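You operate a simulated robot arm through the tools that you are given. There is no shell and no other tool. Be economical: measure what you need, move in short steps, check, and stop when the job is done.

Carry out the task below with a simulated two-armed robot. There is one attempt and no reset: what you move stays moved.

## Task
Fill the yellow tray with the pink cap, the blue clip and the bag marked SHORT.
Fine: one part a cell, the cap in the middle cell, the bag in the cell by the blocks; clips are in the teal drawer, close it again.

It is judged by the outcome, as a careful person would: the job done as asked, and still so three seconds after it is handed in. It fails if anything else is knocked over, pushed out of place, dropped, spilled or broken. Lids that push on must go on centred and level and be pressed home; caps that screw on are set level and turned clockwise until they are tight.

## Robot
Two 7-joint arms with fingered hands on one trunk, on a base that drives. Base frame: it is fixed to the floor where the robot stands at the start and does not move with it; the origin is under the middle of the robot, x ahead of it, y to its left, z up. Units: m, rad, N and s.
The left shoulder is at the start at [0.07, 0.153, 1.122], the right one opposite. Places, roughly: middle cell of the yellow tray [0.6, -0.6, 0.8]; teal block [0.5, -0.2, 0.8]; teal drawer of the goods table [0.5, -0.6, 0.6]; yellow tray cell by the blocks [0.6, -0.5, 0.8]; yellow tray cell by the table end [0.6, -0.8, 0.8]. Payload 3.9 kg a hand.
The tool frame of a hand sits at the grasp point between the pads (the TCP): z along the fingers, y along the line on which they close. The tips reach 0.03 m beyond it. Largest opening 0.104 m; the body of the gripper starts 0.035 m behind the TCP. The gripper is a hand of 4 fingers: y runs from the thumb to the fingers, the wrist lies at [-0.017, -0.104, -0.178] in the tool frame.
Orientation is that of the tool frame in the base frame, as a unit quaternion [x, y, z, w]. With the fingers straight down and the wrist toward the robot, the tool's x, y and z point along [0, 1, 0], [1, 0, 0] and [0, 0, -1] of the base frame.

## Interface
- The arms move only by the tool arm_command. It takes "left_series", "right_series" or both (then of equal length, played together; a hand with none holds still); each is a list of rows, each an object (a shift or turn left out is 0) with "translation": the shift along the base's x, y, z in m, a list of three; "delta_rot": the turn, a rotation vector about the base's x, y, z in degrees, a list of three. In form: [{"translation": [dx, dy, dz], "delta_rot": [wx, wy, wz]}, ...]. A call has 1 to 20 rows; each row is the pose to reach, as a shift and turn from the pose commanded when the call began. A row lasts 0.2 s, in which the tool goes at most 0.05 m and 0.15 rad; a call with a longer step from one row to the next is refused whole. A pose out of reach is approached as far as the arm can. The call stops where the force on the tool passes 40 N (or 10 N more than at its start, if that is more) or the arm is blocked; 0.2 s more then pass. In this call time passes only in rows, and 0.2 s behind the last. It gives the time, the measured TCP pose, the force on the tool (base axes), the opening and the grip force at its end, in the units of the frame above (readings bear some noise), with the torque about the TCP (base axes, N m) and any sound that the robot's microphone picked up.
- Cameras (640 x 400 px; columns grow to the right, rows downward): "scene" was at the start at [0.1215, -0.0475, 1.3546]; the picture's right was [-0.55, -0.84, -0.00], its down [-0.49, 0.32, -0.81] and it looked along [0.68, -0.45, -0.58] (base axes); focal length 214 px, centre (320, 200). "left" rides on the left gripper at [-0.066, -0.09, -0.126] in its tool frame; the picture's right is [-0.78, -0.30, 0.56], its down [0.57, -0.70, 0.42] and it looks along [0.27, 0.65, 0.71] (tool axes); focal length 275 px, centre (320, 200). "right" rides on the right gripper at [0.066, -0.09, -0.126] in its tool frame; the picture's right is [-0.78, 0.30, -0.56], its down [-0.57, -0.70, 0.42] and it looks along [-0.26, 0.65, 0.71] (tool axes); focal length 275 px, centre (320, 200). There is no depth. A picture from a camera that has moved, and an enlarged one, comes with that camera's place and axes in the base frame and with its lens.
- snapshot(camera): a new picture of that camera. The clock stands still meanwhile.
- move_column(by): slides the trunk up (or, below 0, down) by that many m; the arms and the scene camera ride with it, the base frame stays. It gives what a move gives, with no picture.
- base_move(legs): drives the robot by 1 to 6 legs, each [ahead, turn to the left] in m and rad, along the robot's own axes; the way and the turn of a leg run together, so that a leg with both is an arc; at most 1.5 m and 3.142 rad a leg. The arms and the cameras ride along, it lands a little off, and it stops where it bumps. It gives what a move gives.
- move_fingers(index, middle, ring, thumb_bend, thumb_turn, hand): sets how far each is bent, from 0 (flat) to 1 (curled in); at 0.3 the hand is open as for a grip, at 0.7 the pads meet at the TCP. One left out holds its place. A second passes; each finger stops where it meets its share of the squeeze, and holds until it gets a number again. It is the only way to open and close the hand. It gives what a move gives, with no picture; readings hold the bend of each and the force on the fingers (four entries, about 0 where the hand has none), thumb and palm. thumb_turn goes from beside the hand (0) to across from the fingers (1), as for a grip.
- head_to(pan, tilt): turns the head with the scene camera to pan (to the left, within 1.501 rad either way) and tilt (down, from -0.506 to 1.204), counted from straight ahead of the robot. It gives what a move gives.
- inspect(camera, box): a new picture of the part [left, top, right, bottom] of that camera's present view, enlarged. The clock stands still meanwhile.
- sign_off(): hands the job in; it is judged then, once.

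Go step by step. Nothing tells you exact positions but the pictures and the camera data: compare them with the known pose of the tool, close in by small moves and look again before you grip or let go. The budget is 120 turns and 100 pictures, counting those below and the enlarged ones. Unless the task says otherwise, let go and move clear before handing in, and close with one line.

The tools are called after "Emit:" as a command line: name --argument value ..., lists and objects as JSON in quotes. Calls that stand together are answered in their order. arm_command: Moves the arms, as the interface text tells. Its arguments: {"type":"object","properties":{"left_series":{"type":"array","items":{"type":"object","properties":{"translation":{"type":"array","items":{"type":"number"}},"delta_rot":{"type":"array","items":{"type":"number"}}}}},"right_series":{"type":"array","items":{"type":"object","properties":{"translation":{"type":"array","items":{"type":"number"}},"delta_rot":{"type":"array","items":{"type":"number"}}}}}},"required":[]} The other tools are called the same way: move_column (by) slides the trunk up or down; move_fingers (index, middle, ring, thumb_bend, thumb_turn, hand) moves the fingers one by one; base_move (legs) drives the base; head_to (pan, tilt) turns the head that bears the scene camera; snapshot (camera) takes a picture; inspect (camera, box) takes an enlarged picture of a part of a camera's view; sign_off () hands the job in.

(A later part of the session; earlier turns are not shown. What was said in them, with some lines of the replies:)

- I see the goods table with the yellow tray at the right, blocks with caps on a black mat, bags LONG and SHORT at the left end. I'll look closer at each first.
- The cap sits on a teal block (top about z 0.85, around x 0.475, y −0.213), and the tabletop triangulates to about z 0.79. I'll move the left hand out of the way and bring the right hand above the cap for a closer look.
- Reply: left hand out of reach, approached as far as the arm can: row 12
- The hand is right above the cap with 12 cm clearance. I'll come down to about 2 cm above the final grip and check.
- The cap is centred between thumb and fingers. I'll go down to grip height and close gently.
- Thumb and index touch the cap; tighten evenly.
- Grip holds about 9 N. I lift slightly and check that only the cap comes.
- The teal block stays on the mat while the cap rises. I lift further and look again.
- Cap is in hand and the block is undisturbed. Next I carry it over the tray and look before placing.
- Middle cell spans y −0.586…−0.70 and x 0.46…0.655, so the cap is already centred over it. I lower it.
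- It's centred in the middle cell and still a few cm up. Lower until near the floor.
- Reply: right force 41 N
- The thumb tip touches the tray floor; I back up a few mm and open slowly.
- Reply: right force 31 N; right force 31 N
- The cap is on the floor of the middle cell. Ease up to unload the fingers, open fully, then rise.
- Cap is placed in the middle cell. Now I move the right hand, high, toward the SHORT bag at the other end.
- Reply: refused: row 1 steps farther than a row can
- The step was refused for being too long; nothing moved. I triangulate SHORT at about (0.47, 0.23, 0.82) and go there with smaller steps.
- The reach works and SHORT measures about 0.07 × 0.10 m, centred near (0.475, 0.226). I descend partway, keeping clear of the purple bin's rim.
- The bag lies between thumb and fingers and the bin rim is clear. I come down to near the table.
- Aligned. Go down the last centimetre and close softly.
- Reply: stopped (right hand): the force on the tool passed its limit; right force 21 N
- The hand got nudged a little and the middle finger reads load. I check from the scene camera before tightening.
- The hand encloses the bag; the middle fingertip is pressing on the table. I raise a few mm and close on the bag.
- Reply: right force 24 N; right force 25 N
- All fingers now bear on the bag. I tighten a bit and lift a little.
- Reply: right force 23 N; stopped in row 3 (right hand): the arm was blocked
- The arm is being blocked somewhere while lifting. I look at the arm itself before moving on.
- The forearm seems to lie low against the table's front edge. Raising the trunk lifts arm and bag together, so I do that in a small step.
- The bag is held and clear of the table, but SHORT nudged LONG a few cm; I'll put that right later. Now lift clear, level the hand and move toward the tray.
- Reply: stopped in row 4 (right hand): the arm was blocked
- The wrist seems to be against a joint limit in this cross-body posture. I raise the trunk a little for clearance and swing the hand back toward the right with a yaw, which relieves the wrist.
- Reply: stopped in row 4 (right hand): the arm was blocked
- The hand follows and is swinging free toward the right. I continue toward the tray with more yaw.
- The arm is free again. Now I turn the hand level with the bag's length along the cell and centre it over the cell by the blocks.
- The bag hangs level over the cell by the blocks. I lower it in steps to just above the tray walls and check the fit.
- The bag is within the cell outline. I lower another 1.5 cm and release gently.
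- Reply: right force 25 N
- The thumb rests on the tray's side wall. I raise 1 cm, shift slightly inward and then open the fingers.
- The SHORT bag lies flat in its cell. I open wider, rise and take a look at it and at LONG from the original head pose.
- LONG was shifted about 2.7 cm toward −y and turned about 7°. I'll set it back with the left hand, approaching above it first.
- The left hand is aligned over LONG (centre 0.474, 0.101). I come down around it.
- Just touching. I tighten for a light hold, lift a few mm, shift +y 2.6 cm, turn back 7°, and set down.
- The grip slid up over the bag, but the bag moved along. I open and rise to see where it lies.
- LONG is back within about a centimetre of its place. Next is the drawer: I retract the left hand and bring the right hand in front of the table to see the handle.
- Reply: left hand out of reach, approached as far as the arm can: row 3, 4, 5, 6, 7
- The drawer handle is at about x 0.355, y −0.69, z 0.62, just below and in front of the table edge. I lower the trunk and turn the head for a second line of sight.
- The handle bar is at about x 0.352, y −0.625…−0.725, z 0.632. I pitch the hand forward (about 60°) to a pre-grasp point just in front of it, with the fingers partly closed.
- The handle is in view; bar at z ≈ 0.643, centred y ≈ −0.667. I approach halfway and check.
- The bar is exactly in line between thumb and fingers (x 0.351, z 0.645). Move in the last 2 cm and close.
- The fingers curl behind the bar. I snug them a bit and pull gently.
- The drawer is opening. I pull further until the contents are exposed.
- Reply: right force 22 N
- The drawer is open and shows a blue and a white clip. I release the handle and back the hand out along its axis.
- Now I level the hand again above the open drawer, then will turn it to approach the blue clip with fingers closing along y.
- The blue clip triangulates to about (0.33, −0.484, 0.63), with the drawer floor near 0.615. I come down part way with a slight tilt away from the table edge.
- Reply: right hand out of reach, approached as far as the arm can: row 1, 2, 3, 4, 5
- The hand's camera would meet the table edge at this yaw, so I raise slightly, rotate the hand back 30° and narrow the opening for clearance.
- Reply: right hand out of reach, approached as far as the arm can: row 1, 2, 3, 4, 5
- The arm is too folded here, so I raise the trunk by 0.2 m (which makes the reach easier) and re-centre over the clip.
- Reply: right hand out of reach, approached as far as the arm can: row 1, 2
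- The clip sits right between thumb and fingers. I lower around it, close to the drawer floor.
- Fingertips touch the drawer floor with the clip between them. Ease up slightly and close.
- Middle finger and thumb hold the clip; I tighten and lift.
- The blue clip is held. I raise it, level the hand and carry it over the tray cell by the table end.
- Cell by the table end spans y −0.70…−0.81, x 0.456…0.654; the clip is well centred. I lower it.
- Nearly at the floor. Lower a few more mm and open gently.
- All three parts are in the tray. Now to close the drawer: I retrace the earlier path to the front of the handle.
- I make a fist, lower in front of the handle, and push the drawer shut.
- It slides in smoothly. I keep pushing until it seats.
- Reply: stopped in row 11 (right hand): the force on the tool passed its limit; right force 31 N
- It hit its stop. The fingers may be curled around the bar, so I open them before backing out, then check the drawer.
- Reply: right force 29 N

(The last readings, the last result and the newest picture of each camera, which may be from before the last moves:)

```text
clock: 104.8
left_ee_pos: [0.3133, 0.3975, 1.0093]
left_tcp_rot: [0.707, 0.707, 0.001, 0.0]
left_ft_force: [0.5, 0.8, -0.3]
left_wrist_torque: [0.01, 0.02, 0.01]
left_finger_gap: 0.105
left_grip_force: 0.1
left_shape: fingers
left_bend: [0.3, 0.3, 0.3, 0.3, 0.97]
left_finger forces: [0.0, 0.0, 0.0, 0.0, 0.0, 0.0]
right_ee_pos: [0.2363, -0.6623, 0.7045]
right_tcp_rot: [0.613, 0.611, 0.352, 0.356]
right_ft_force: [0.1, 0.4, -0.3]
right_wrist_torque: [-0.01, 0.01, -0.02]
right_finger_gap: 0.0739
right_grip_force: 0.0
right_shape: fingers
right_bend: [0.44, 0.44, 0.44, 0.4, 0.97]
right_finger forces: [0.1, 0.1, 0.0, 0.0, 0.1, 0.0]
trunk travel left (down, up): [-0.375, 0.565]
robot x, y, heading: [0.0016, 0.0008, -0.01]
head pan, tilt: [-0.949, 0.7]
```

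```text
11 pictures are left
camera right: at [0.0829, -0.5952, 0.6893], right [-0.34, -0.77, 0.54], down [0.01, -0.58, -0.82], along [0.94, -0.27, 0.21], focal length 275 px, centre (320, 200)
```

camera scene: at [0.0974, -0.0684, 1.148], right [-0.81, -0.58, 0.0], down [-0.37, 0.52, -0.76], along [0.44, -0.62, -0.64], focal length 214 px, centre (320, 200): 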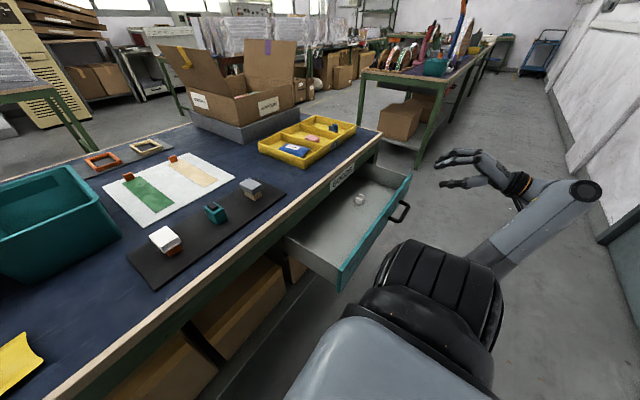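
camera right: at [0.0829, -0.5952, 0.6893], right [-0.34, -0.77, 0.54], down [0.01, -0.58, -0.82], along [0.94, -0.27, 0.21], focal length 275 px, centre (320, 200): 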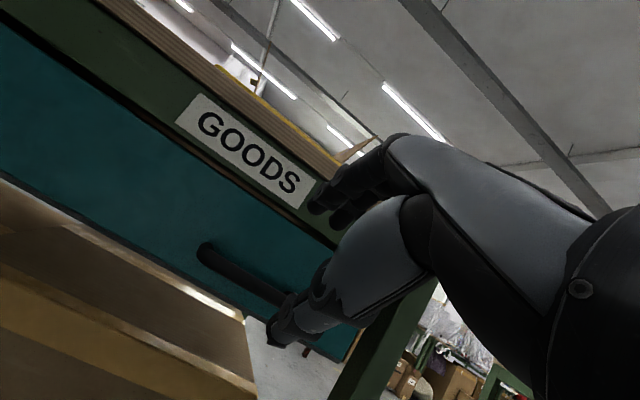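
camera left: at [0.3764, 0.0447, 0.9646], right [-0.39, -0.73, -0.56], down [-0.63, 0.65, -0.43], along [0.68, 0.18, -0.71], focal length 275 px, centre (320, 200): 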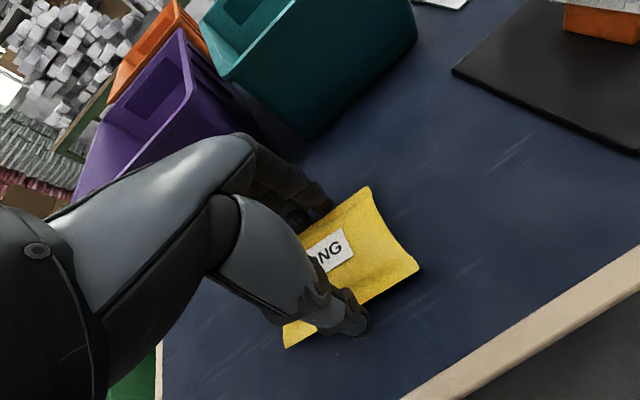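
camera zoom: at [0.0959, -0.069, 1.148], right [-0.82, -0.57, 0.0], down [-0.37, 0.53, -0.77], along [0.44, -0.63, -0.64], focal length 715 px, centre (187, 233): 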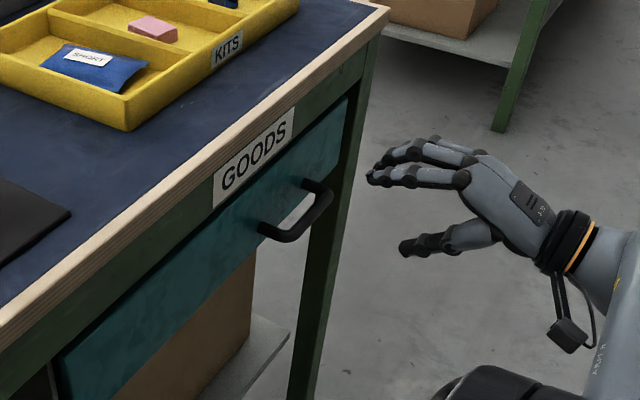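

The drawer is flush again. I retract the hand, raise the trunk back and take a final overview.

Emit:
arm_command --right_series '[{"translation": [-0.04, 0, 0.02]}, {"translation": [-0.08, 0, 0.04]}, {"translation": [-0.1, 0, 0.08]}, {"translation": [-0.1, 0, 0.12]}]'

Emit:
move_column --by 0.2

Emit:
head_to --pan -0.57 --tilt 0.623

Emit:
snapshot --camera "scene"

Emit:
inspect --camera "scene" --box '[280, 100, 460, 250]'

Emit:
inspect --camera "scene" --box '[60, 300, 220, 400]'

```text
clock: 105.8
left_ee_pos: [0.3142, 0.398, 1.0081]
left_tcp_rot: [0.708, 0.707, 0.0, 0.0]
left_ft_force: [0.2, 0.6, -1.0]
left_wrist_torque: [0.01, 0.01, 0.02]
left_finger_gap: 0.1047
left_grip_force: 0.1
left_shape: fingers
left_bend: [0.3, 0.3, 0.3, 0.3, 0.97]
left_finger forces: [0.0, 0.0, 0.1, 0.0, 0.0, 0.0]
right_ee_pos: [0.134, -0.6656, 0.8239]
right_tcp_rot: [0.614, 0.611, 0.352, 0.356]
right_ft_force: [0.1, -1.0, 1.5]
right_wrist_torque: [0.0, 0.02, -0.01]
right_finger_gap: 0.0739
right_grip_force: 0.1
right_shape: fingers
right_bend: [0.44, 0.44, 0.44, 0.4, 0.97]
right_finger forces: [0.0, 0.0, 0.0, 0.0, 0.0, 0.0]
trunk travel left (down, up): [-0.375, 0.565]
robot x, y, heading: [0.0034, 0.0021, -0.014]
head pan, tilt: [-0.949, 0.7]
```

```text
clock: 108.0
left_ee_pos: [0.3145, 0.3985, 1.2093]
left_tcp_rot: [0.708, 0.707, 0.001, 0.0]
left_ft_force: [-0.4, 0.7, 0.2]
left_wrist_torque: [0.03, 0.01, -0.04]
left_finger_gap: 0.1047
left_grip_force: 0.0
left_shape: fingers
left_bend: [0.3, 0.3, 0.3, 0.3, 0.97]
left_finger forces: [0.0, 0.0, 0.1, 0.0, 0.0, 0.0]
right_ee_pos: [0.1352, -0.667, 1.0223]
right_tcp_rot: [0.614, 0.611, 0.352, 0.356]
right_ft_force: [-0.1, 0.0, 0.2]
right_wrist_torque: [0.0, 0.03, 0.03]
right_finger_gap: 0.074
right_grip_force: 0.1
right_shape: fingers
right_bend: [0.44, 0.44, 0.44, 0.4, 0.97]
right_finger forces: [0.0, 0.0, 0.0, 0.1, 0.1, 0.1]
trunk travel left (down, up): [-0.575, 0.365]
robot x, y, heading: [-0.0, 0.0017, -0.01]
head pan, tilt: [-0.949, 0.7]
```

```text
clock: 108.8
left_ee_pos: [0.3131, 0.3974, 1.2087]
left_tcp_rot: [0.708, 0.707, 0.0, 0.0]
left_ft_force: [0.0, -0.3, 0.1]
left_wrist_torque: [-0.03, -0.01, 0.0]
left_finger_gap: 0.1045
left_grip_force: 0.0
left_shape: fingers
left_bend: [0.3, 0.3, 0.3, 0.3, 0.97]
left_finger forces: [0.0, 0.0, 0.0, 0.1, 0.0, 0.0]
right_ee_pos: [0.135, -0.6664, 1.0228]
right_tcp_rot: [0.614, 0.61, 0.352, 0.357]
right_ft_force: [-0.6, -0.4, -0.3]
right_wrist_torque: [-0.05, -0.02, -0.01]
right_finger_gap: 0.0742
right_grip_force: 0.1
right_shape: fingers
right_bend: [0.44, 0.44, 0.44, 0.4, 0.97]
right_finger forces: [0.0, 0.0, 0.0, 0.0, 0.1, 0.0]
trunk travel left (down, up): [-0.575, 0.365]
robot x, y, heading: [0.0003, 0.0032, -0.007]
head pan, tilt: [-0.571, 0.623]
```

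```text
10 pictures are left
camera scene: at [0.1208, -0.0476, 1.3546], right [-0.55, -0.84, 0.0], down [-0.49, 0.32, -0.81], along [0.68, -0.45, -0.58], focal length 214 px, centre (320, 200)
```

scene: 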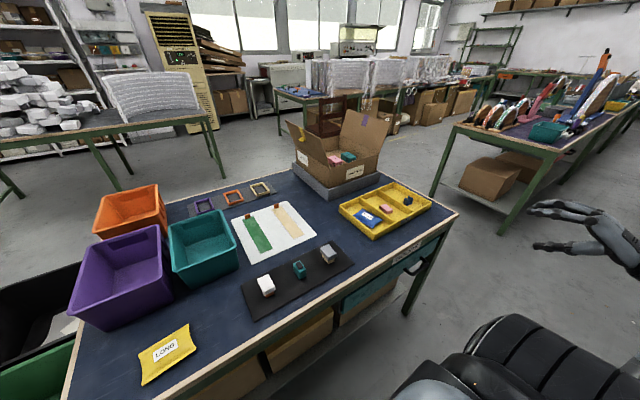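

```text
2.67 times, centred on (370, 175) of scene
camera zoom: at [0.1208, -0.0476, 1.3546], right [-0.55, -0.84, 0.0], down [-0.49, 0.32, -0.81], along [0.68, -0.45, -0.58], focal length 572 px, centre (187, 267)
```

zoom: 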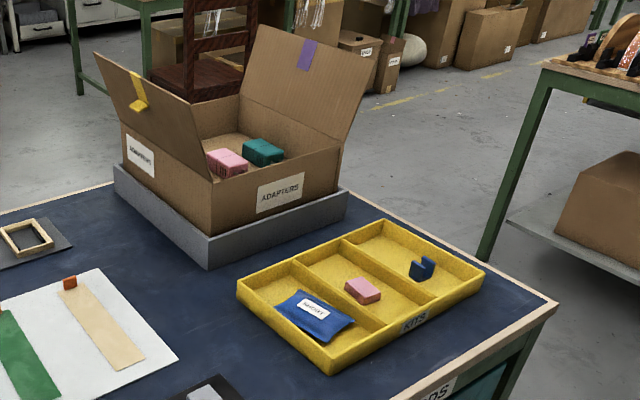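

```text
4.00 times, centred on (140, 350) of scene
camera zoom: at [0.1208, -0.0476, 1.3546], right [-0.55, -0.84, 0.0], down [-0.49, 0.32, -0.81], along [0.68, -0.45, -0.58], focal length 858 px, centre (1040, -400)
```

zoom: 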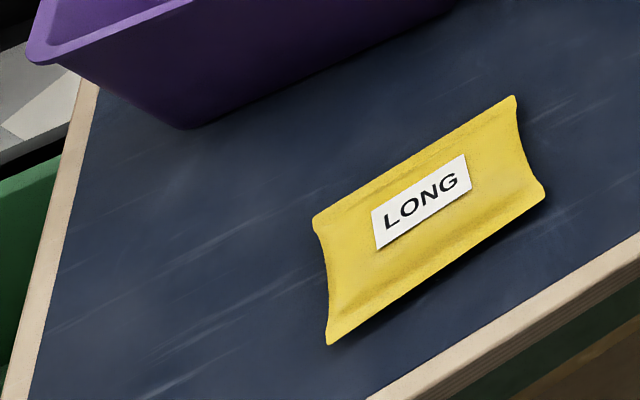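

The cap is in the middle cell, SHORT in the cell by the blocks and the blue clip in the end cell. The drawer is shut, LONG is within about 1 cm of its start, and both hands are clear, so I'm handing in.

Emit:
sign_off

```text
The job is handed in.
```

The yellow tray is filled as asked: pink cap in the middle cell, SHORT bag in the cell by the blocks, blue clip in the end cell. The teal drawer is closed again. While lifting SHORT I pushed the LONG bag about 3 cm. I put it back to within about 1 cm and 5° of where it was. The tray itself shifted by up to about 1 cm.
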